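You operate a simulated robot arm through the tools that you are given. There is no shell and no other tool.

You run a simulated two-armed robot. Do the job below in one go: nothing can be reset, and whatever is moved stays where it is left.

TASK
Send the plate on the fork to the stage, then shut the gate.
Fine: open the lower shutter before the slider goes in; the grey knob on the chamber at 20 lifts the plate off the fork; slider back out; nothing may strike the gate.

The check looks at the end state, three seconds after you hand in, the way a careful person would. Anything else that was tipped, shoved, dropped, spilled or broken makes it a failure.

THE ROBOT
Two 7-joint arms with two-finger parallel grippers on one trunk that stands fixed in place. Base frame: the origin is at the foot of the trunk, x ahead of it, y to its left, z up. Lengths are in mm, angles in rad, forces in N, time in s.
The left shoulder is at [70, 163, 1245], the right one opposite. With the tool pointing down near the work surface each hand reaches from about 380 to 880 mm from the base axis, measured 20 degrees to its own side. Payload 3.43 kg a hand.
The tool frame of a hand sits at the grasp point between the pads (the TCP): z along the fingers, y along the line on which they close. The tips reach 34 mm beyond it. Largest opening 128 mm; finger width 24, thickness 12; the body of the gripper, 48 by 130 mm, starts 96 mm behind the TCP.
Orientation is that of the tool frame in the base frame, as a unit quaternion [w, x, y, z]. With the fingers straight down and closing along the base's y, the tool's x points along the base's -x, its y along +y and its z along -z.

THE INTERFACE
- The arms move only by the tool step_arm. It takes "left_series", "right_series" or both (then of equal length, played together; a hand with none holds still); each is a list of rows, each an object of numbers (a shift or turn left out is 0, a gripper value left out holds the last): "tx", "ty", "tz": the shift along the tool's x, y, z in cm; "ax", "ay", "az": the turn, a rotation vector about the tool's x, y, z in rad; "fingers": the finger opening in cm, from 0 to 12.8. In form: [{"tx": .., "ty": .., "tz": .., "ax": .., "ay": .., "az": .., "fingers": ..}, ...]. A call has 1 to 20 rows; each row shifts and turns the commanded pose from where the row before left it, along the tool's axes as they then stand. Rows are played at 5 a second. More than 50 mm and 0.15 rad between two rows, or a gripper value outside its range, and nothing of the call is played. Where a pose cannot be reached the arm comes as near as it can. A force on the tool above 40 N (or 10 N above the force at the start of the call, whichever is more), or a blocked arm, ends the call early, and 0.2 s more pass. The fingers move at their own pace (about 153 mm/s each) and stop on an object; they squeeze with about 28 N. The grip force told is the motor's: it shows also when the fingers shut on nothing. Time passes only in rows, and 0.2 s behind the last, so rows that do not move let the fingers close. The reply holds the time, the measured pose of the TCP, the force on the tool along the base axes, the opening and the grip force, in the units named above and with some noise, with the torque about the TCP (base axes, N m) and any sound that the robot's microphone picked up.
- Cameras (640 x 400 px; columns grow to the right, rows downward): "scene" is now at [113.8, 30.8, 1469.8]; the picture's right is [0.36, -0.93, 0.00], its down [-0.53, -0.20, -0.83] and it looks along [0.77, 0.30, -0.56] (base axes); focal length 323 px, centre (320, 200). "left" rides on the left gripper at [76, 11, -160] in its tool frame; the picture's right is [-0.15, 0.99, 0.00], its down [-0.88, -0.13, -0.46] and it looks along [-0.45, -0.07, 0.89] (tool axes); focal length 234 px, centre (320, 200). "right" rides on the right gripper at [76, -11, -160] in its tool frame; the picture's right is [0.15, 0.99, 0.00], its down [-0.88, 0.13, -0.46] and it looks along [-0.45, 0.07, 0.89] (tool axes); focal length 234 px, centre (320, 200). There is no depth. A picture from a camera that has moved, and an enlarged one, comes with that camera's place and axes in the base frame and with its lens. The place of the scene camera against the robot may be out by one fixed shift of up to 25 mm in any direction.
- grab_frame(camera): a new picture of that camera. No time passes.
- lift_body(by): slides the trunk up (or, below 0, down) by that many mm; the arms and the scene camera ride with it, the base frame stays. It gives what a move gives, with no picture.
- aim_head(pan, tilt): turns the head with the scene camera to pan (to the left, within 1.501 rad either way) and tilt (down, from -0.506 to 1.204), counted from straight ahead of the robot. It gives what a move gives.
- close_up(camera, box): a new picture of the part [left, top, right, bottom] of that camera's present view, enlarged. No time passes.
- sign_off(): hands the job in; it is judged then, once.

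Places have to be worked out from the pictures, the camera data and where the tool is seen. Open the grippers and draw the arms clear of the work before you hand the job in, unless the task says otherwise.

The tools are called after "Request:" as name(argument=value, ...) on one line, values as JSON. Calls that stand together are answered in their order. step_arm: Moves the arms, as the interface text tells. Its arguments: {"type":"object","properties":{"left_series":{"type":"array","items":{"type":"object","properties":{"tx":{"type":"number"},"ty":{"type":"number"},"tz":{"type":"number"},"ax":{"type":"number"},"ay":{"type":"number"},"az":{"type":"number"},"fingers":{"type":"number"}}}},"right_series":{"type":"array","items":{"type":"object","properties":{"tx":{"type":"number"},"ty":{"type":"number"},"tz":{"type":"number"},"ax":{"type":"number"},"ay":{"type":"number"},"az":{"type":"number"},"fingers":{"type":"number"}}}}},"required":[]} The other tools are called the same way: lift_body (by) moves the trunk up or down; aim_head (pan, tilt) turns the head that bears the scene camera; grab_frame (camera) takes a picture; close_up (camera, box) takes an enlarged picture of a part of a camera's view; sign_off () hands the job in.

At the start:

```text
t: 0.0
left_position: [517.0, 501.0, 1276.8]
left_ee_rot: [0.0, -0.001, 1.0, 0.0]
left_wrist_force: [-0.6, 0.1, -0.3]
left_moment: [0.0, 0.01, 0.01]
left_finger_gap: 127.8
left_grip_force: 0.0
right_position: [667.1, 19.4, 1245.4]
right_ee_rot: [0.0, 0.0, 1.0, 0.0]
right_wrist_force: [-0.4, 0.4, -0.2]
right_moment: [-0.03, 0.0, -0.01]
right_finger_gap: 127.7
right_grip_force: 0.0
trunk travel left (down, up): [-725.0, 215.0]
head pan, tilt (commanded): [0.37, 0.6]
```

scene: 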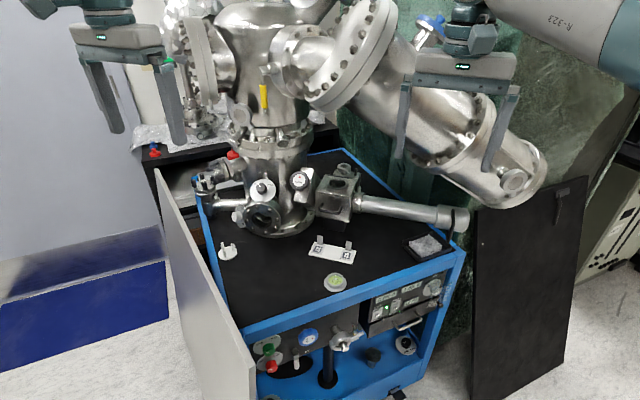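
right: 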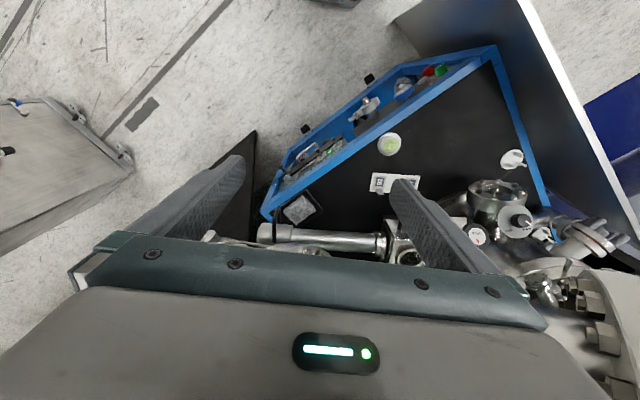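
left: 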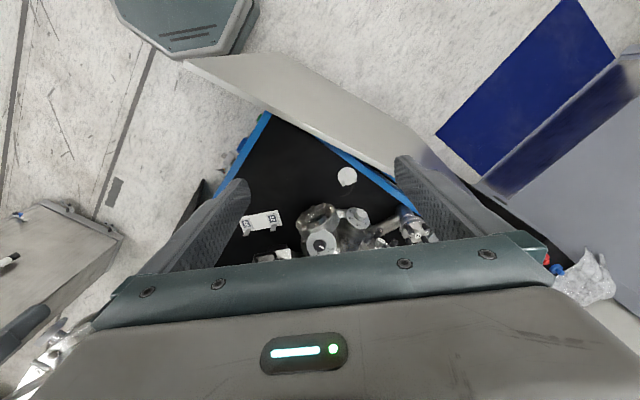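

The scene shows a vacuum apparatus on a blue-framed cart, with chamber, ports, a slider tube and some controls. I'll take enlarged views first to identify the fork, shutter, knob, gate and slider.

Request:
close_up(camera="scene", box=[180, 120, 340, 220])

Request:
close_up(camera="scene", box=[300, 140, 500, 265])

Request:
close_up(camera="scene", box=[200, 220, 440, 370])

Request:
close_up(camera="scene", box=[180, 0, 420, 150])

```text
4.00 times, centred on (260, 170) of scene
camera zoom: at [113.8, 30.8, 1469.8], right [0.36, -0.93, 0.0], down [-0.53, -0.2, -0.83], along [0.77, 0.3, -0.56], focal length 1293 px, centre (560, 320)
```

zoom: 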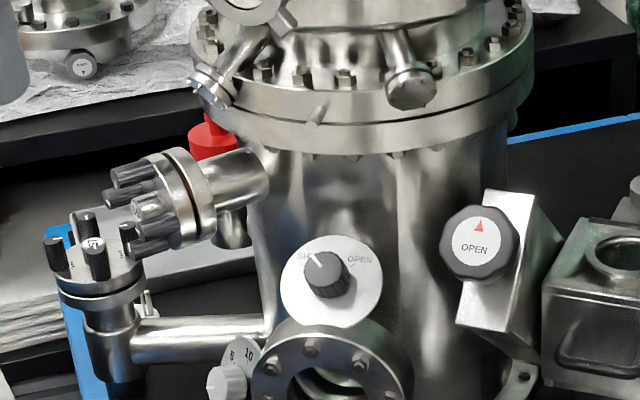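

```text
3.20 times, centred on (400, 202) of scene
camera zoom: at [113.8, 30.8, 1469.8], right [0.36, -0.93, 0.0], down [-0.53, -0.2, -0.83], along [0.77, 0.3, -0.56], focal length 1035 px, centre (64, 192)
```

zoom: 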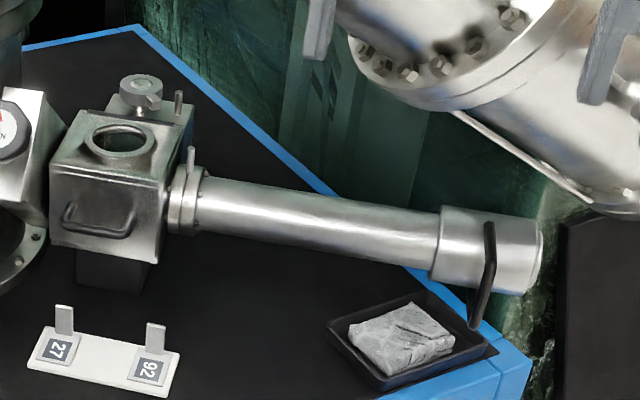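

```text
2.67 times, centred on (320, 295) of scene
camera zoom: at [113.8, 30.8, 1469.8], right [0.36, -0.93, 0.0], down [-0.53, -0.2, -0.83], along [0.77, 0.3, -0.56], focal length 862 px, centre (320, -53)
```

zoom: 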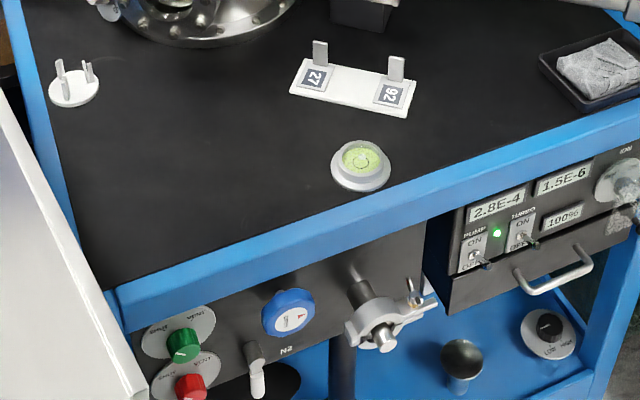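

```text
2.67 times, centred on (300, 75) of scene
camera zoom: at [113.8, 30.8, 1469.8], right [0.36, -0.93, 0.0], down [-0.53, -0.2, -0.83], along [0.77, 0.3, -0.56], focal length 862 px, centre (373, 533)
```

zoom: 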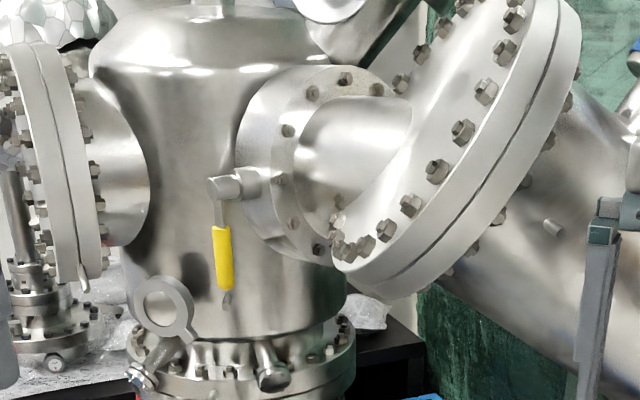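

The chamber carries a SHUT/OPEN dial, a 5/10… dial beside the viewport, and an "OPEN" knob on the gate block. The load lock has a tube with a sleeve and black handle, which is the slider. I'll zoom in further on each.

Request:
close_up(camera="scene", box=[225, 170, 305, 220])

Request:
close_up(camera="scene", box=[190, 190, 270, 240])

Request:
close_up(camera="scene", box=[280, 150, 376, 210])

Request:
close_up(camera="scene", box=[400, 180, 496, 240])

Request:
close_up(camera="scene", box=[230, 190, 310, 240])

Request:
close_up(camera="scene", box=[240, 310, 400, 400])

```text
8.00 times, centred on (265, 195) of scene
camera zoom: at [113.8, 30.8, 1469.8], right [0.36, -0.93, 0.0], down [-0.53, -0.2, -0.83], along [0.77, 0.3, -0.56], focal length 2587 px, centre (760, 240)
```

zoom: 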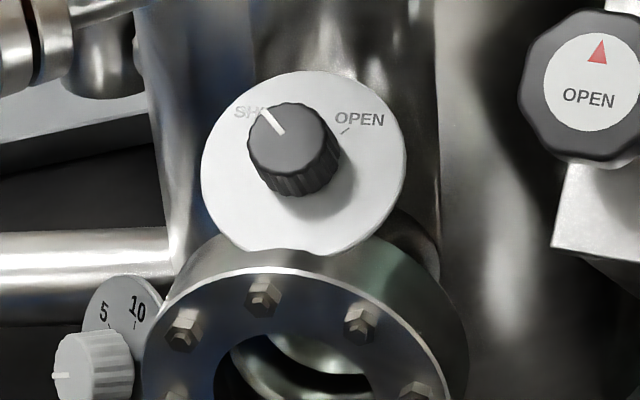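

```text
8.00 times, centred on (230, 215) of scene
camera zoom: at [113.8, 30.8, 1469.8], right [0.36, -0.93, 0.0], down [-0.53, -0.2, -0.83], along [0.77, 0.3, -0.56], focal length 2587 px, centre (1040, 80)
```

zoom: 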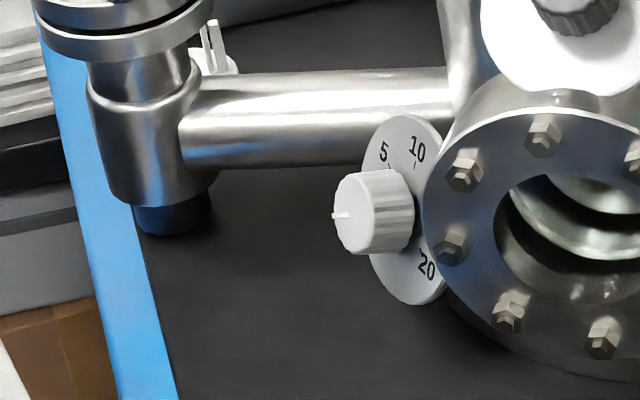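

```text
6.67 times, centred on (328, 180) of scene
camera zoom: at [113.8, 30.8, 1469.8], right [0.36, -0.93, 0.0], down [-0.53, -0.2, -0.83], along [0.77, 0.3, -0.56], focal length 2156 px, centre (267, 333)
```

zoom: 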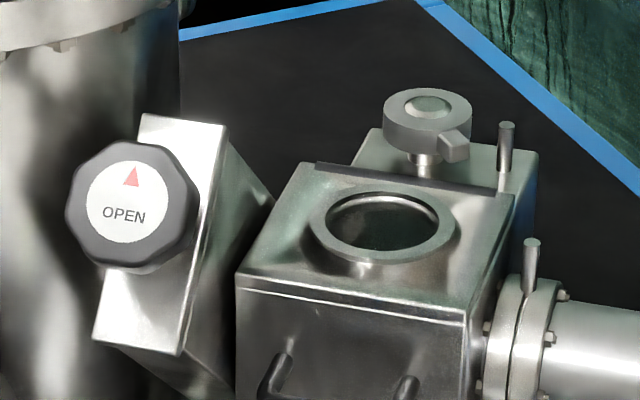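

```text
6.67 times, centred on (448, 210) of scene
camera zoom: at [113.8, 30.8, 1469.8], right [0.36, -0.93, 0.0], down [-0.53, -0.2, -0.83], along [0.77, 0.3, -0.56], focal length 2156 px, centre (-533, 133)
```

zoom: 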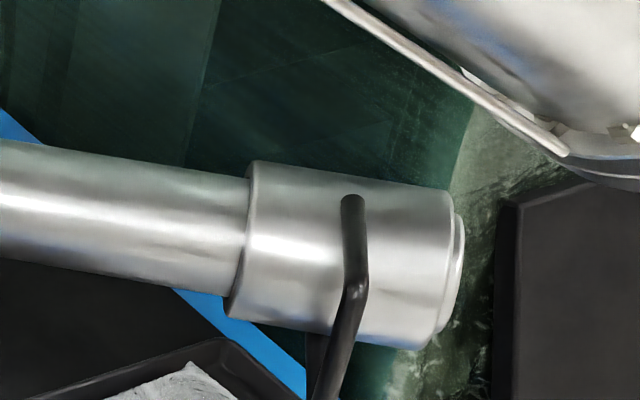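

```text
8.00 times, centred on (270, 215) of scene
camera zoom: at [113.8, 30.8, 1469.8], right [0.36, -0.93, 0.0], down [-0.53, -0.2, -0.83], along [0.77, 0.3, -0.56], focal length 2587 px, centre (720, 80)
```

zoom: 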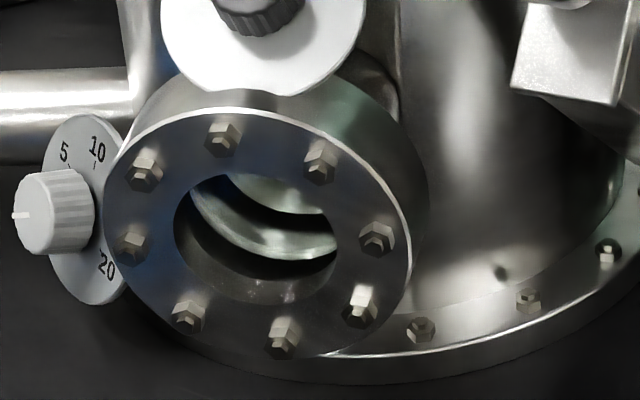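

```text
4.00 times, centred on (320, 355) of scene
camera zoom: at [113.8, 30.8, 1469.8], right [0.36, -0.93, 0.0], down [-0.53, -0.2, -0.83], along [0.77, 0.3, -0.56], focal length 1293 px, centre (320, -420)
```

zoom: 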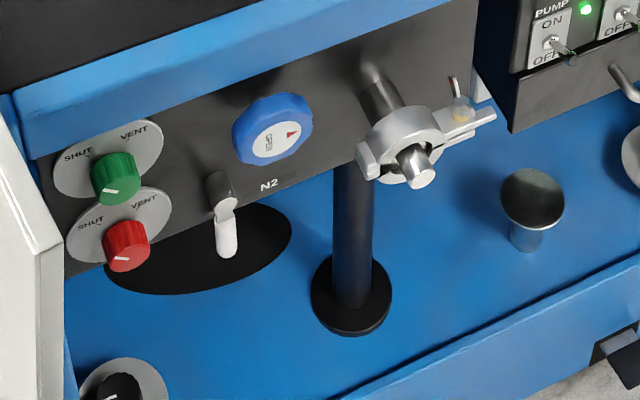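

More dials sit on the lower shelf; I'll look at those labels and the rest of the view before deciding which is the "lower shutter".

Request:
close_up(camera="scene", box=[370, 320, 450, 370])

Request:
close_up(camera="scene", box=[340, 270, 460, 345])

Request:
aim_head(pan=0.37, tilt=0.95)

Request:
grab_frame(camera="scene")

```text
8.00 times, centred on (410, 345) of scene
camera zoom: at [113.8, 30.8, 1469.8], right [0.36, -0.93, 0.0], down [-0.53, -0.2, -0.83], along [0.77, 0.3, -0.56], focal length 2587 px, centre (-400, -960)
```

zoom: 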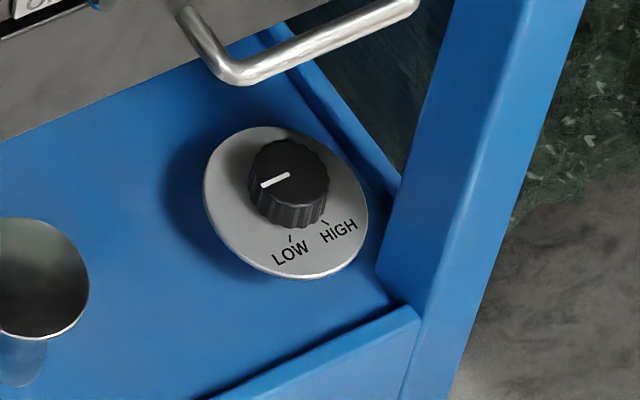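

```text
5.33 times, centred on (400, 308) of scene
camera zoom: at [113.8, 30.8, 1469.8], right [0.36, -0.93, 0.0], down [-0.53, -0.2, -0.83], along [0.77, 0.3, -0.56], focal length 1724 px, centre (-107, -373)
```

zoom: 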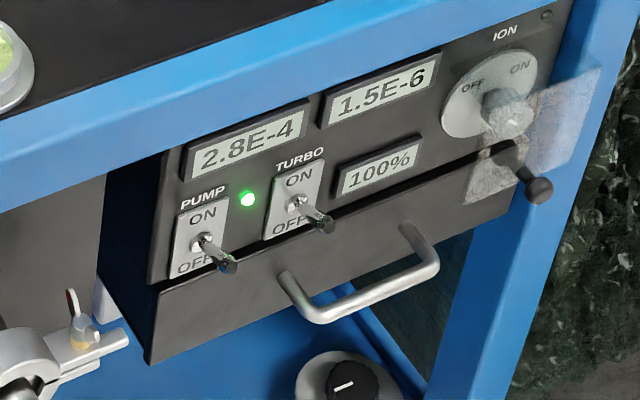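

```text
t: 0.8
left_position: [516.7, 501.8, 1277.4]
left_ee_rot: [-0.001, -0.001, 1.0, 0.0]
left_wrist_force: [0.2, -0.2, -0.2]
left_moment: [0.01, 0.01, -0.02]
left_finger_gap: 128.1
left_grip_force: 0.0
right_position: [666.1, 19.8, 1245.8]
right_ee_rot: [0.0, 0.0, 1.0, 0.001]
right_wrist_force: [0.1, 0.2, 0.6]
right_moment: [0.07, 0.0, 0.02]
right_finger_gap: 127.8
right_grip_force: 0.1
trunk travel left (down, up): [-725.0, 215.0]
head pan, tilt (commanded): [0.37, 0.949]
```

```text
taken
camera scene: at [99.2, 25.2, 1441.4], right [0.36, -0.93, 0.0], down [-0.76, -0.29, -0.58], along [0.54, 0.21, -0.81], focal length 323 px, centre (320, 200)
```

scene: 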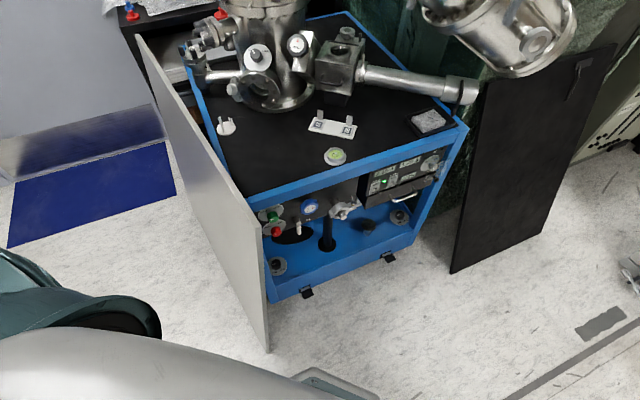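

The bar with tags triangulates to about (823, 268, 773), so the cart top is near z≈765. I'll zoom in with the wrist cameras to locate the chamber controls, slider and load lock.

Request:
close_up(camera="left", box=[220, 140, 460, 290])

Request:
close_up(camera="right", box=[250, 130, 410, 280])

Request:
close_up(camera="right", box=[400, 130, 600, 280])

Request:
close_up(camera="scene", box=[180, 20, 360, 140])

Request:
close_up(camera="scene", box=[300, 10, 500, 150])

Request:
close_up(camera="scene", box=[250, 190, 350, 280])

```text
2.67 times, centred on (340, 215) of left
camera zoom: at [442.2, 513.2, 1436.4], right [0.15, 0.99, 0.0], down [0.88, -0.13, 0.46], along [0.45, -0.07, -0.89], focal length 624 px, centre (267, 160)
```

zoom: 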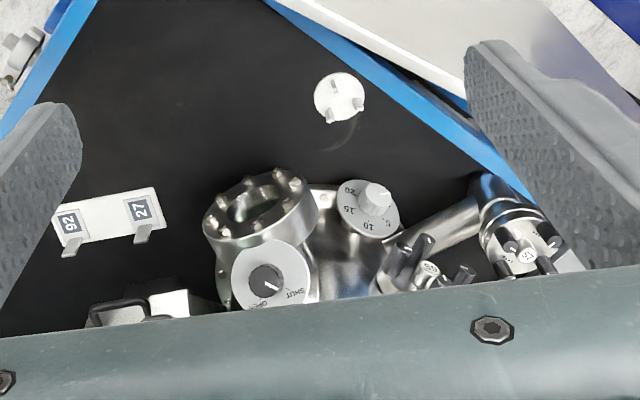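

```text
2.67 times, centred on (330, 205) of right
camera zoom: at [590.5, 7.4, 1404.9], right [-0.15, 0.99, 0.0], down [0.88, 0.13, 0.46], along [0.45, 0.07, -0.89], focal length 624 px, centre (293, 187)
```

zoom: 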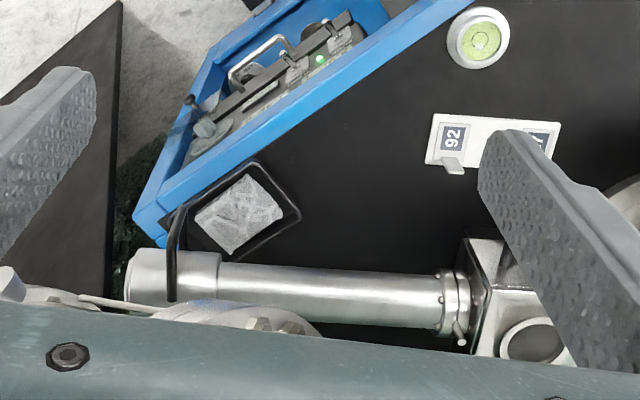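

```text
2.67 times, centred on (500, 205) of right
camera zoom: at [590.5, 7.4, 1404.9], right [-0.15, 0.99, 0.0], down [0.88, 0.13, 0.46], along [0.45, 0.07, -0.89], focal length 624 px, centre (-160, 187)
```

zoom: 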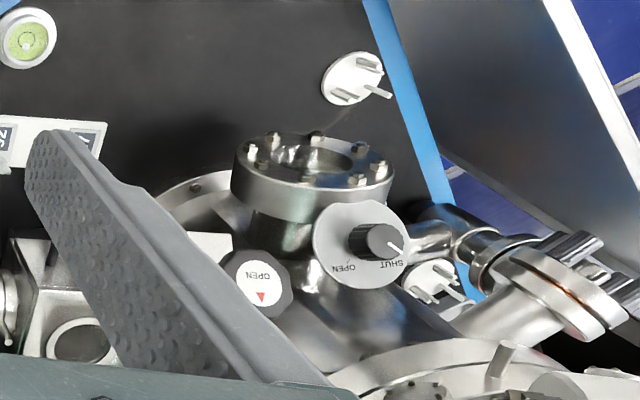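

```text
3.33 times, centred on (270, 80) of scene
camera zoom: at [99.2, 25.2, 1441.4], right [0.36, -0.93, 0.0], down [-0.76, -0.29, -0.58], along [0.54, 0.21, -0.81], focal length 1078 px, centre (487, 600)
```

zoom: 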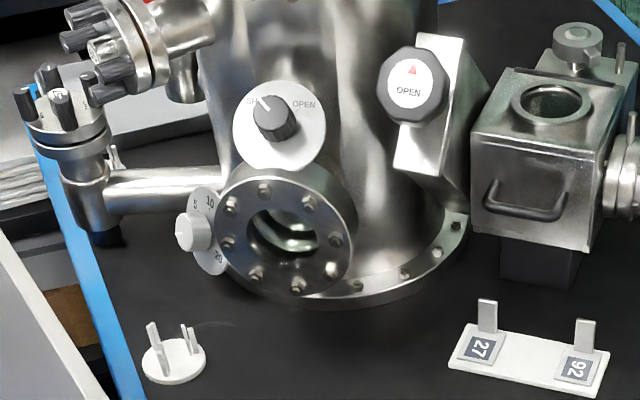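

```text
2.86 times, centred on (400, 80) of scene
camera zoom: at [99.2, 25.2, 1441.4], right [0.36, -0.93, 0.0], down [-0.76, -0.29, -0.58], along [0.54, 0.21, -0.81], focal length 924 px, centre (91, 543)
```

zoom: 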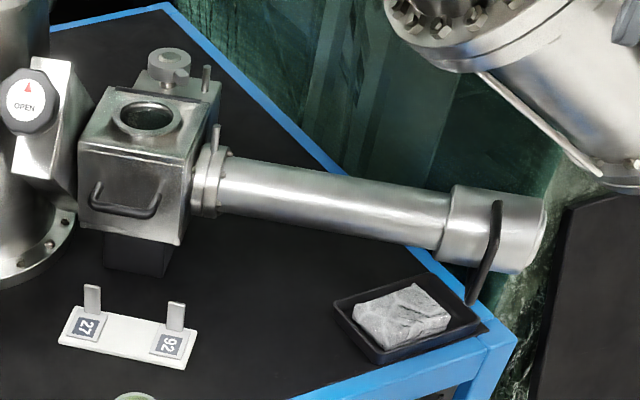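

```text
4.44 times, centred on (300, 235) of scene
camera zoom: at [99.2, 25.2, 1441.4], right [0.36, -0.93, 0.0], down [-0.76, -0.29, -0.58], along [0.54, 0.21, -0.81], focal length 1437 px, centre (409, 44)
```

zoom: 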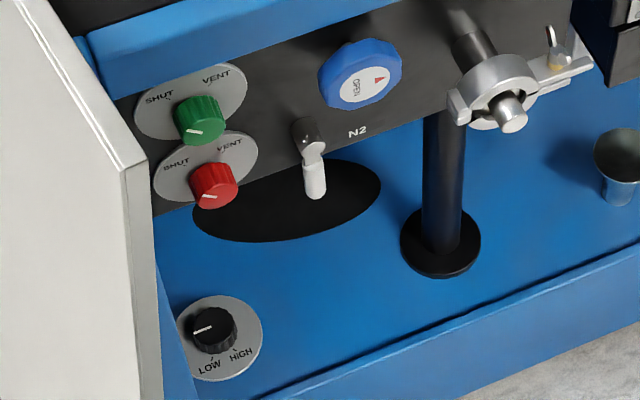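

Triangulating puts the slider handle near (930…996, −60, 820…890), the load-lock window near (956, 295, 936) and the shutter knob near (782, 459, 996). I'll scan with the head to find obstacles such as the grey panel and the big tilted tube.

Request:
aim_head(pan=0.75, tilt=0.8)

Request:
grab_frame(camera="scene")

Request:
aim_head(pan=-0.1, tilt=0.5)

Request:
grab_frame(camera="scene")

Request:
aim_head(pan=0.37, tilt=0.25)

Request:
grab_frame(camera="scene")

```text
t: 1.7
left_position: [517.0, 501.9, 1275.7]
left_ee_rot: [0.0, 0.0, 1.0, 0.0]
left_wrist_force: [-0.8, 0.1, 0.0]
left_moment: [-0.01, -0.04, -0.01]
left_finger_gap: 128.1
left_grip_force: 0.1
right_position: [666.3, 19.0, 1245.5]
right_ee_rot: [0.0, 0.0, 1.0, 0.001]
right_wrist_force: [0.2, -0.9, -0.1]
right_moment: [0.01, -0.04, 0.02]
right_finger_gap: 128.1
right_grip_force: 0.1
trunk travel left (down, up): [-725.0, 215.0]
head pan, tilt (commanded): [0.75, 0.799]
```

```text
taken
camera scene: at [90.4, 53.8, 1452.8], right [0.68, -0.73, 0.0], down [-0.53, -0.49, -0.7], along [0.51, 0.47, -0.72], focal length 323 px, centre (320, 200)
```

scene: 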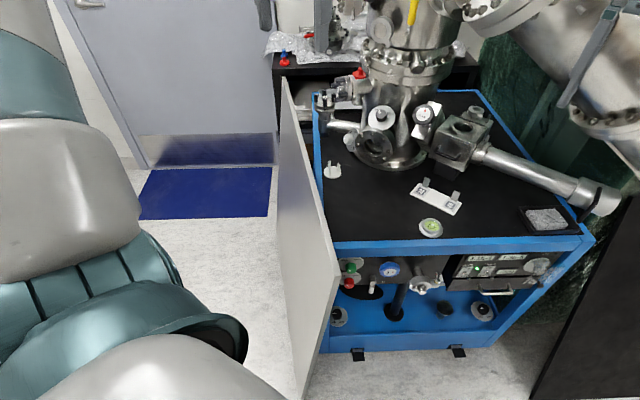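

```text
t: 2.9
left_position: [517.2, 502.6, 1277.2]
left_ee_rot: [0.0, -0.001, 1.0, 0.001]
left_wrist_force: [0.9, -0.2, 0.1]
left_moment: [-0.02, -0.02, 0.01]
left_finger_gap: 128.0
left_grip_force: 0.0
right_position: [666.7, 18.3, 1245.3]
right_ee_rot: [0.0, 0.0, 1.0, 0.0]
right_wrist_force: [-0.5, -0.8, -0.7]
right_moment: [-0.01, -0.01, 0.01]
right_finger_gap: 128.3
right_grip_force: 0.1
trunk travel left (down, up): [-725.0, 215.0]
head pan, tilt (commanded): [-0.099, 0.499]
```

```text
taken
camera scene: at [121.9, -10.1, 1478.8], right [-0.1, -1.0, 0.0], down [-0.48, 0.05, -0.88], along [0.87, -0.09, -0.48], focal length 323 px, centre (320, 200)
```

scene: 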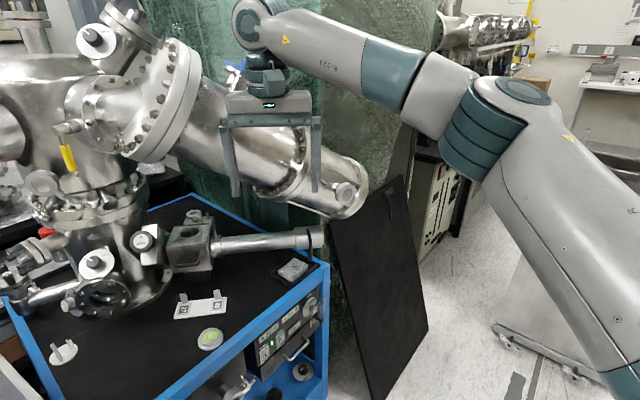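

```text
t: 3.8
left_position: [516.2, 501.9, 1275.8]
left_ee_rot: [0.0, -0.001, 1.0, 0.0]
left_wrist_force: [0.3, 0.6, 0.0]
left_moment: [-0.03, 0.0, -0.01]
left_finger_gap: 128.2
left_grip_force: 0.0
right_position: [665.4, 18.0, 1244.4]
right_ee_rot: [0.0, 0.0, 1.0, 0.0]
right_wrist_force: [-0.5, 0.4, -0.4]
right_moment: [0.0, -0.03, 0.02]
right_finger_gap: 128.0
right_grip_force: 0.1
trunk travel left (down, up): [-725.0, 215.0]
head pan, tilt (commanded): [0.37, 0.25]
```

```text
taken
camera scene: at [118.5, 32.6, 1501.9], right [0.36, -0.93, 0.0], down [-0.23, -0.09, -0.97], along [0.9, 0.35, -0.25], focal length 323 px, centre (320, 200)
```

scene: 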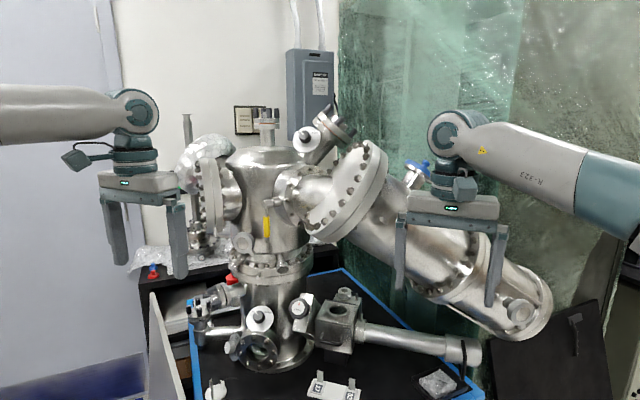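

There is another dial up on the top of the upper chamber near (305,135). I'll zoom to see whether it's another shutter.

Request:
close_up(camera="scene", box=[260, 90, 400, 180])

Request:
close_up(camera="scene", box=[180, 270, 340, 370])

Request:
close_up(camera="scene", box=[300, 270, 500, 395])

Request:
close_up(camera="scene", box=[180, 170, 340, 270])

Request:
close_up(camera="scene", box=[380, 180, 580, 350])

```text
4.44 times, centred on (330, 135) of scene
camera zoom: at [118.5, 32.6, 1501.9], right [0.36, -0.93, 0.0], down [-0.23, -0.09, -0.97], along [0.9, 0.35, -0.25], focal length 1437 px, centre (276, 489)
```

zoom: 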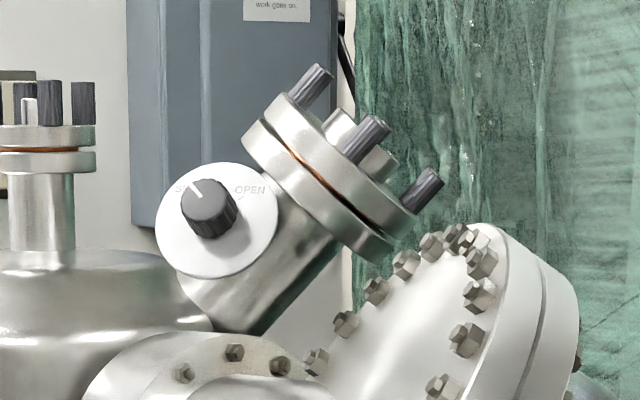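

```text
4.00 times, centred on (260, 320) of scene
camera zoom: at [118.5, 32.6, 1501.9], right [0.36, -0.93, 0.0], down [-0.23, -0.09, -0.97], along [0.9, 0.35, -0.25], focal length 1293 px, centre (560, -280)
```

zoom: 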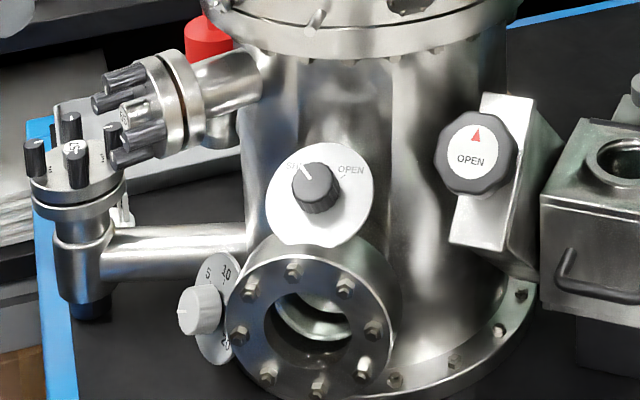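

```text
3.20 times, centred on (400, 332) of scene
camera zoom: at [118.5, 32.6, 1501.9], right [0.36, -0.93, 0.0], down [-0.23, -0.09, -0.97], along [0.9, 0.35, -0.25], focal length 1035 px, centre (64, -224)
```

zoom: 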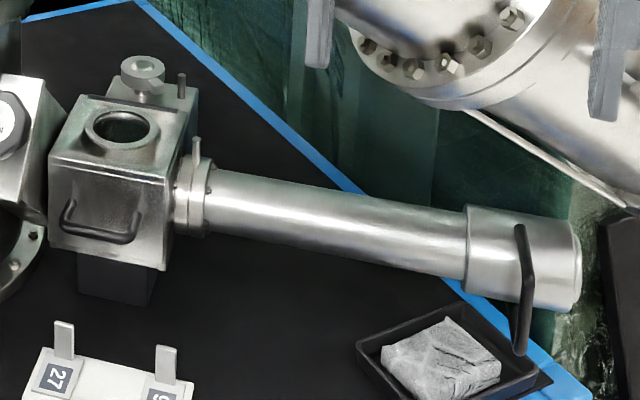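

```text
4.00 times, centred on (260, 220) of scene
camera zoom: at [118.5, 32.6, 1501.9], right [0.36, -0.93, 0.0], down [-0.23, -0.09, -0.97], along [0.9, 0.35, -0.25], focal length 1293 px, centre (560, 120)
```

zoom: 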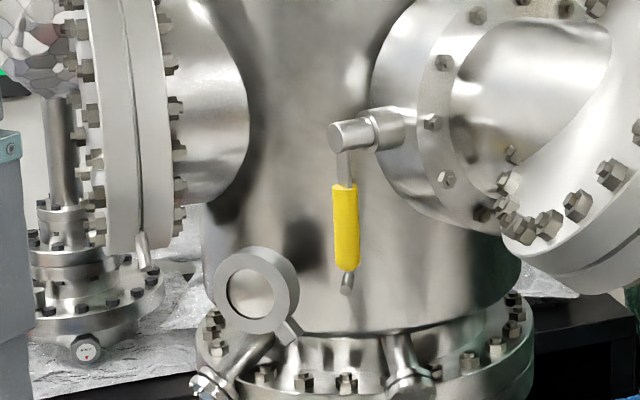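

```text
2.35 times, centred on (480, 265) of scene
camera zoom: at [118.5, 32.6, 1501.9], right [0.36, -0.93, 0.0], down [-0.23, -0.09, -0.97], along [0.9, 0.35, -0.25], focal length 761 px, centre (-56, 47)
```

zoom: 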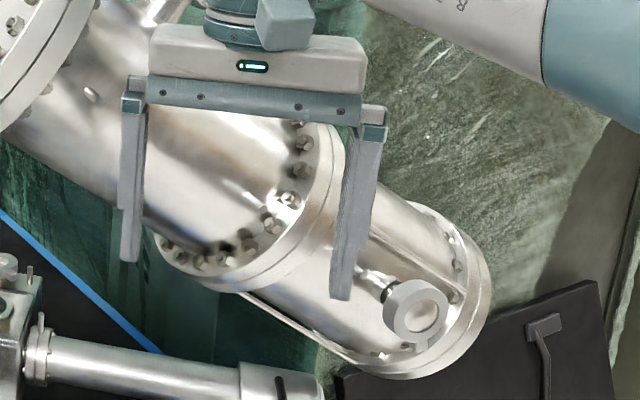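

The "lower shutter" is the dial low on the chamber near (782, 459, 996), since the upper chamber has its own separate SHUT/OPEN dial. The grey 5–20 dial sits at about (780, 575, 870), with the grey panel's top edge (z≈905) close in front of it. I'll pitch the left hand forward at its current height, clear of everything, to get a look with its camera.

Request:
step_arm(left_series=[{"ay": -0.131}, {"ay": -0.131}, {"ay": -0.131}, {"ay": -0.131}, {"ay": -0.131}, {"ay": -0.131}, {}])

Request:
grab_frame(camera="left")

Request:
grab_frame(camera="scene")

```text
t: 5.4
left_position: [517.8, 499.6, 1275.9]
left_ee_rot: [0.383, 0.001, 0.924, 0.0]
left_wrist_force: [-0.5, -0.7, -0.2]
left_moment: [0.03, 0.03, 0.0]
left_finger_gap: 127.8
left_grip_force: 0.0
right_position: [666.7, 18.1, 1244.8]
right_ee_rot: [0.0, 0.0, 1.0, 0.0]
right_wrist_force: [-0.2, -0.2, -0.8]
right_moment: [0.01, 0.01, -0.03]
right_finger_gap: 128.0
right_grip_force: 0.0
trunk travel left (down, up): [-725.0, 215.0]
head pan, tilt (commanded): [0.37, 0.25]
```

```text
taken
camera left: at [351.6, 512.0, 1335.7], right [0.1, 0.99, 0.1], down [0.3, -0.13, 0.95], along [0.95, -0.07, -0.31], focal length 234 px, centre (320, 200)
```

left: 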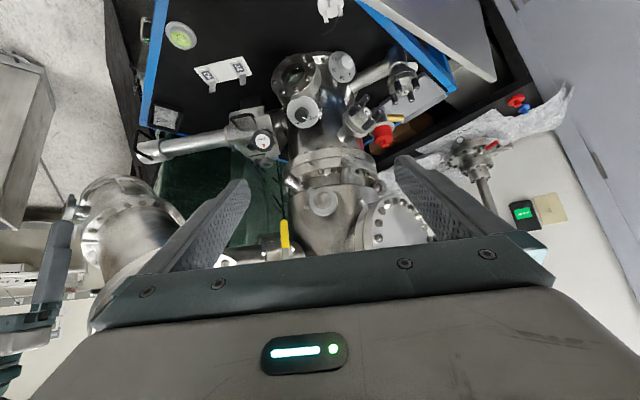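

```text
taken
camera scene: at [118.5, 31.8, 1501.9], right [0.36, -0.93, 0.0], down [-0.23, -0.09, -0.97], along [0.9, 0.35, -0.25], focal length 323 px, centre (320, 200)
```

scene: 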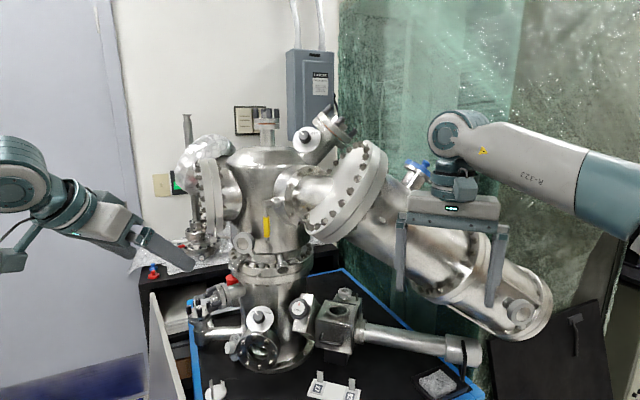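

The forward view works, though it comes upside-down. I'll zoom on the dials, the gate and the panel.

Request:
close_up(camera="left", box=[260, 30, 380, 130])

Request:
close_up(camera="left", box=[300, 0, 540, 110])

Request:
close_up(camera="left", box=[120, 60, 300, 180])

```text
4.00 times, centred on (320, 80) of left
camera zoom: at [351.6, 512.0, 1335.7], right [0.1, 0.99, 0.1], down [0.3, -0.13, 0.95], along [0.95, -0.07, -0.31], focal length 937 px, centre (320, 680)
```

zoom: 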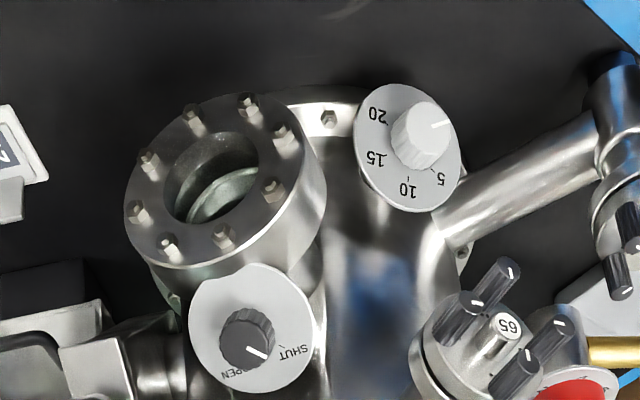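

```text
2.67 times, centred on (420, 55) of left
camera zoom: at [351.6, 512.0, 1335.7], right [0.1, 0.99, 0.1], down [0.3, -0.13, 0.95], along [0.95, -0.07, -0.31], focal length 624 px, centre (53, 587)
```

zoom: 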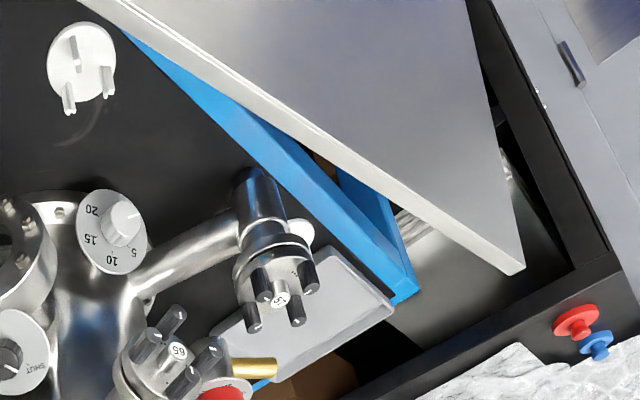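

```text
3.33 times, centred on (210, 120) of left
camera zoom: at [351.6, 512.0, 1335.7], right [0.1, 0.99, 0.1], down [0.3, -0.13, 0.95], along [0.95, -0.07, -0.31], focal length 781 px, centre (687, 467)
```

zoom: 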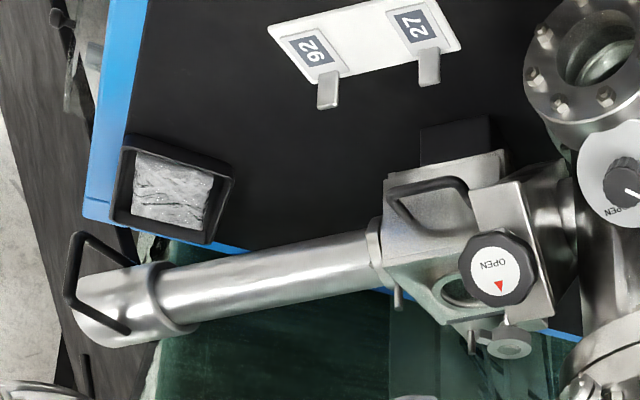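

Cross-checking the two left views with the right view gives these positions:
- lift knob ≈ (798, 580, 851)
- shutter knob ≈ (793, 459, 984)
- gate wheel ≈ (815, 360, 1024)
- slider D-handle crossbar ≈ (905, −55, 865…925)

I'll bring the left camera closer to the chamber to read the dial angles and axes.

Request:
step_arm(left_series=[{"tx": 0.48, "ty": -0.6, "tz": 3.93}, {"tx": 0.48, "ty": -0.6, "tz": 3.93}, {"tx": 0.48, "ty": -0.6, "tz": 3.93}, {"tx": 0.48, "ty": -0.6, "tz": 3.93}, {"tx": 0.48, "ty": -0.6, "tz": 3.93}, {}])

Request:
grab_frame(camera="left")

Request:
close_up(camera="left", box=[240, 0, 440, 140])

Request:
grab_frame(camera="scene")

```text
t: 6.8
left_position: [638.0, 472.4, 1119.9]
left_ee_rot: [0.384, 0.0, 0.923, 0.0]
left_wrist_force: [-1.0, 0.3, 0.4]
left_moment: [0.01, -0.04, 0.02]
left_finger_gap: 128.0
left_grip_force: 0.0
right_position: [665.3, 19.0, 1245.9]
right_ee_rot: [0.0, 0.0, 1.0, 0.0]
right_wrist_force: [-0.7, 0.6, 0.9]
right_moment: [0.01, -0.02, -0.01]
right_finger_gap: 128.1
right_grip_force: 0.0
trunk travel left (down, up): [-725.0, 215.0]
head pan, tilt (commanded): [0.37, 0.25]
```

```text
taken
camera left: at [472.8, 483.6, 1178.8], right [0.1, 0.99, 0.1], down [0.3, -0.13, 0.95], along [0.95, -0.07, -0.31], focal length 234 px, centre (320, 200)
```

left: 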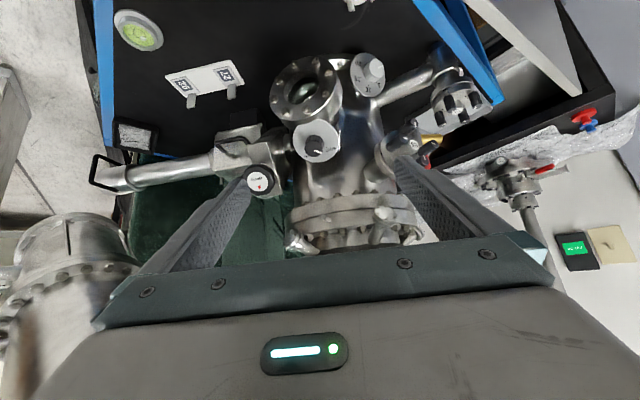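

```text
2.86 times, centred on (340, 70) of left
camera zoom: at [472.8, 483.6, 1178.8], right [0.1, 0.99, 0.1], down [0.3, -0.13, 0.95], along [0.95, -0.07, -0.31], focal length 669 px, centre (263, 571)
```

zoom: 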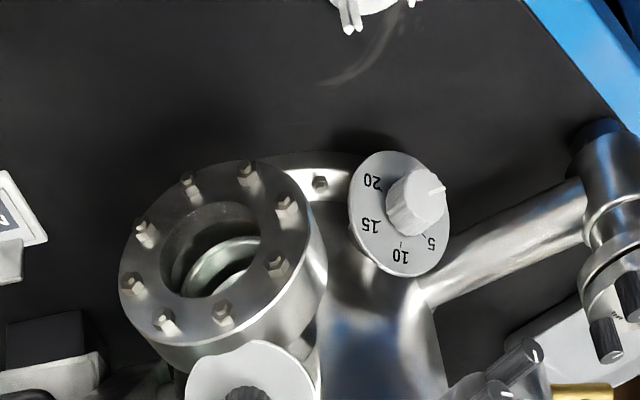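

```text
taken
camera scene: at [117.2, 33.0, 1502.0], right [0.36, -0.93, 0.0], down [-0.23, -0.09, -0.97], along [0.9, 0.35, -0.25], focal length 323 px, centre (320, 200)
```

scene: 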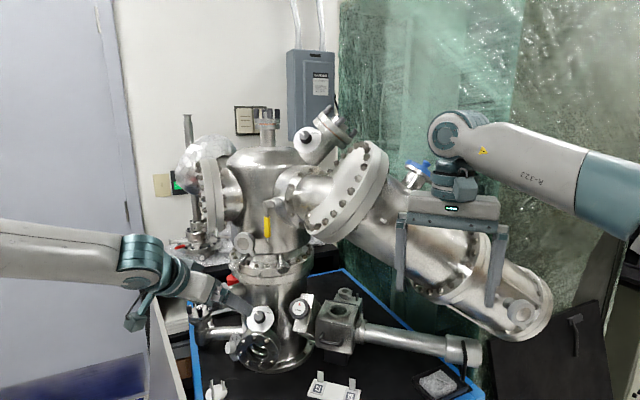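

The left hand is nearer now. I'll zoom on the shutter dial, the viewport interior, the gate wheel and the load lock.

Request:
close_up(camera="left", box=[270, 100, 370, 180])

Request:
close_up(camera="left", box=[265, 55, 345, 120])

Request:
close_up(camera="left", box=[190, 110, 300, 210])

Request:
close_up(camera="left", box=[340, 40, 400, 110])

Request:
close_up(camera="left", box=[70, 100, 270, 230])

```text
5.00 times, centred on (320, 140) of left
camera zoom: at [472.8, 483.6, 1178.8], right [0.1, 0.99, 0.1], down [0.3, -0.13, 0.95], along [0.95, -0.07, -0.31], focal length 1171 px, centre (320, 500)
```

zoom: 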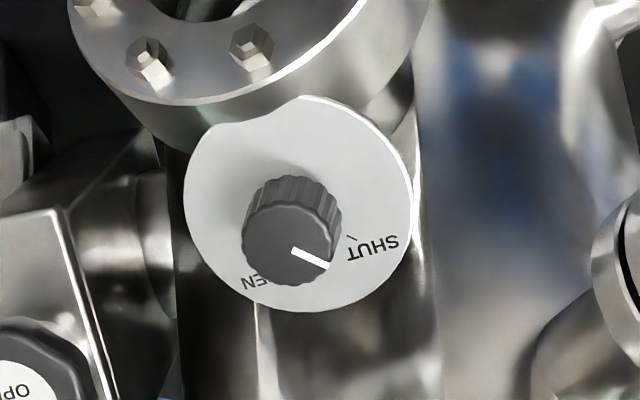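

```text
6.15 times, centred on (305, 88) of left
camera zoom: at [472.8, 483.6, 1178.8], right [0.1, 0.99, 0.1], down [0.3, -0.13, 0.95], along [0.95, -0.07, -0.31], focal length 1441 px, centre (412, 892)
```

zoom: 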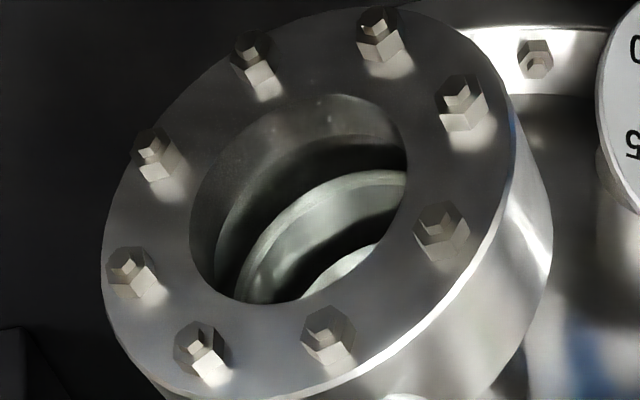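

```text
4.00 times, centred on (245, 160) of left
camera zoom: at [472.8, 483.6, 1178.8], right [0.1, 0.99, 0.1], down [0.3, -0.13, 0.95], along [0.95, -0.07, -0.31], focal length 937 px, centre (620, 360)
```

zoom: 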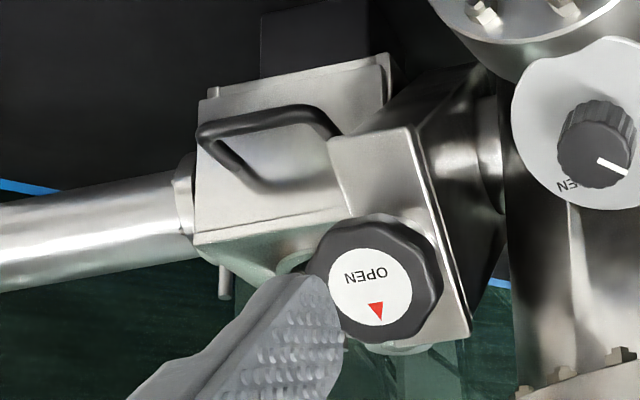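

```text
5.71 times, centred on (370, 75) of left
camera zoom: at [472.8, 483.6, 1178.8], right [0.1, 0.99, 0.1], down [0.3, -0.13, 0.95], along [0.95, -0.07, -0.31], focal length 1338 px, centre (34, 914)
```

zoom: 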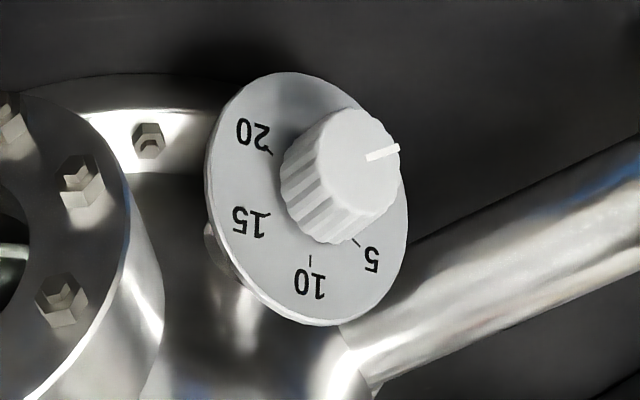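

```text
3.08 times, centred on (170, 165) of left
camera zoom: at [472.8, 483.6, 1178.8], right [0.1, 0.99, 0.1], down [0.3, -0.13, 0.95], along [0.95, -0.07, -0.31], focal length 720 px, centre (782, 308)
```

zoom: 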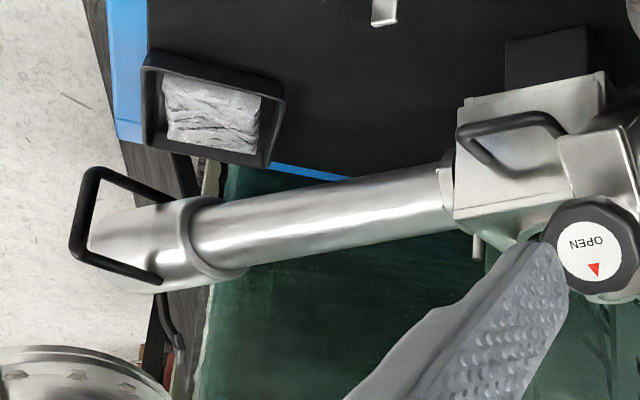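

I need the shutter knob's axis more exactly, so I'll zoom hard from the right camera and the scene camera onto the same dial, the gate wheel and the load-lock window.

Request:
close_up(camera="right", box=[500, 190, 580, 250])

Request:
close_up(camera="right", box=[410, 190, 530, 270])

Request:
close_up(camera="scene", box=[235, 295, 285, 335])

Request:
close_up(camera="scene", box=[285, 285, 345, 335])

```text
6.67 times, centred on (540, 220) of right
camera zoom: at [589.3, 7.6, 1405.5], right [-0.15, 0.99, 0.0], down [0.88, 0.13, 0.46], along [0.45, 0.07, -0.89], focal length 1561 px, centre (-1147, 67)
```

zoom: 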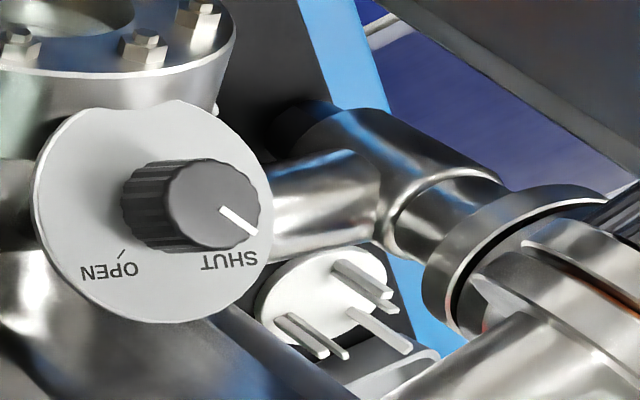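

```text
5.00 times, centred on (470, 230) of right
camera zoom: at [589.3, 7.6, 1405.5], right [-0.15, 0.99, 0.0], down [0.88, 0.13, 0.46], along [0.45, 0.07, -0.89], focal length 1171 px, centre (-430, 50)
```

zoom: 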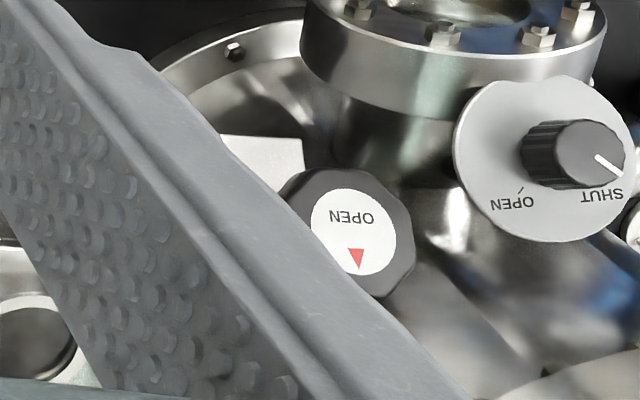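

```text
10.00 times, centred on (260, 315) of scene
camera zoom: at [117.2, 33.0, 1502.0], right [0.36, -0.93, 0.0], down [-0.23, -0.09, -0.97], along [0.9, 0.35, -0.25], focal length 3233 px, centre (920, -950)
```

zoom: 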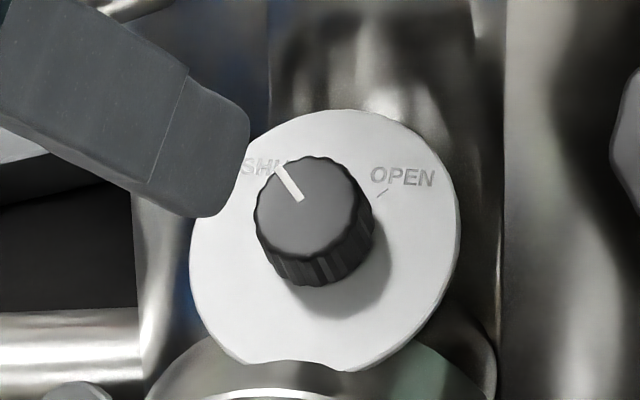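

```text
8.00 times, centred on (315, 310) of scene
camera zoom: at [117.2, 33.0, 1502.0], right [0.36, -0.93, 0.0], down [-0.23, -0.09, -0.97], along [0.9, 0.35, -0.25], focal length 2587 px, centre (360, -680)
```

zoom: 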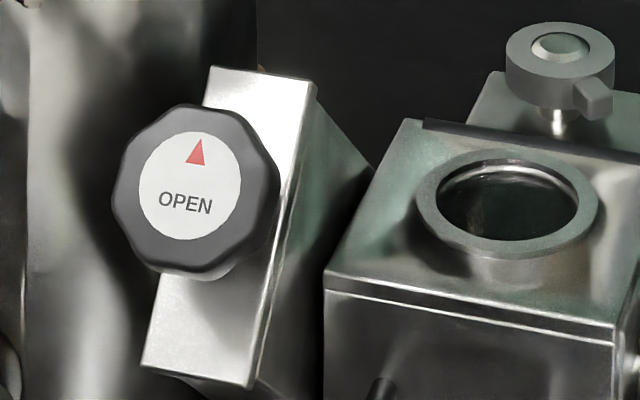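

I need the lift dial's axis too. The panel's top edge now fits a line from (368, 256, 907) to (872, 952, 907). I'll zoom on the lift dial from the scene camera and the left camera to measure its tilt.

Request:
close_up(camera="scene", box=[215, 325, 265, 375])

Request:
close_up(camera="left", box=[345, 45, 395, 105])

Request:
close_up(camera="right", box=[480, 170, 600, 270])

```text
8.00 times, centred on (240, 350) of scene
camera zoom: at [117.2, 33.0, 1502.0], right [0.36, -0.93, 0.0], down [-0.23, -0.09, -0.97], along [0.9, 0.35, -0.25], focal length 2587 px, centre (960, -1000)
```

zoom: 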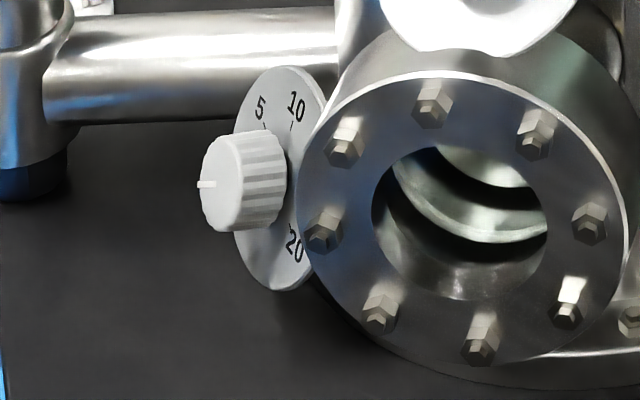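

```text
6.67 times, centred on (370, 75) of left
camera zoom: at [472.8, 483.6, 1178.8], right [0.1, 0.99, 0.1], down [0.3, -0.13, 0.95], along [0.95, -0.07, -0.31], focal length 1561 px, centre (-13, 1033)
```

zoom: 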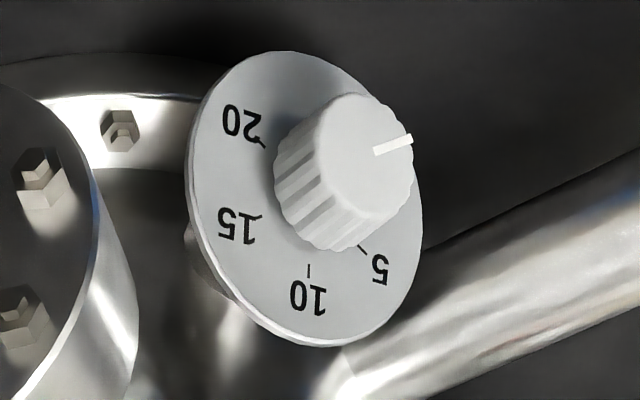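

```text
4.00 times, centred on (540, 220) of right
camera zoom: at [589.3, 7.6, 1405.5], right [-0.15, 0.99, 0.0], down [0.88, 0.13, 0.46], along [0.45, 0.07, -0.89], focal length 937 px, centre (-560, 120)
```

zoom: 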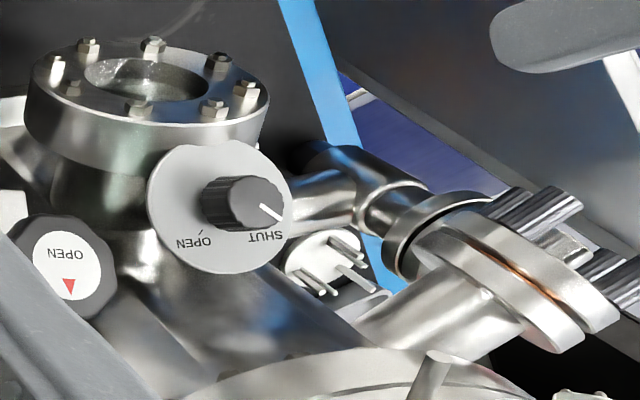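

The axes come out as follows:
- Shutter: disc centre ≈ (794, 463, 977), normal ≈ (−0.55, −0.14, 0.82).
- Lift dial: disc centre ≈ (814, 569, 842), normal ≈ (−0.79, 0.51, 0.33), about 240° from 0 to 20.

Before touching anything I want to see through the load-lock window. I'll pitch the right hand a little and back it away from the tilted tube.

Request:
step_arm(right_series=[{"tx": 2.0}, {"tx": 2.0}, {"ay": -0.13}, {"ay": -0.13}, {"ay": -0.13}, {}])

Request:
grab_frame(camera="right")

```text
t: 8.2
left_position: [639.6, 472.0, 1119.1]
left_ee_rot: [0.384, -0.001, 0.923, 0.001]
left_wrist_force: [0.6, 0.2, 0.0]
left_moment: [0.02, 0.01, -0.04]
left_finger_gap: 128.0
left_grip_force: 0.1
right_position: [626.9, 17.9, 1244.3]
right_ee_rot: [0.193, 0.001, 0.981, 0.0]
right_wrist_force: [-0.3, -0.1, 0.4]
right_moment: [0.03, 0.0, 0.02]
right_finger_gap: 128.2
right_grip_force: 0.0
trunk travel left (down, up): [-725.0, 215.0]
head pan, tilt (commanded): [0.37, 0.25]
```

```text
taken
camera right: at [495.5, 7.5, 1363.7], right [-0.13, 0.99, -0.06], down [0.64, 0.13, 0.76], along [0.76, 0.07, -0.65], focal length 234 px, centre (320, 200)
```

right: 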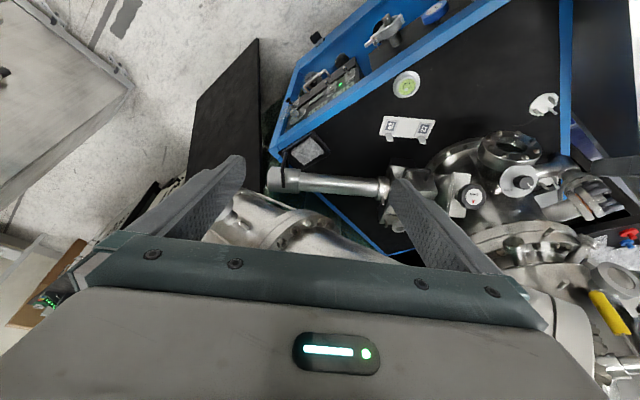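

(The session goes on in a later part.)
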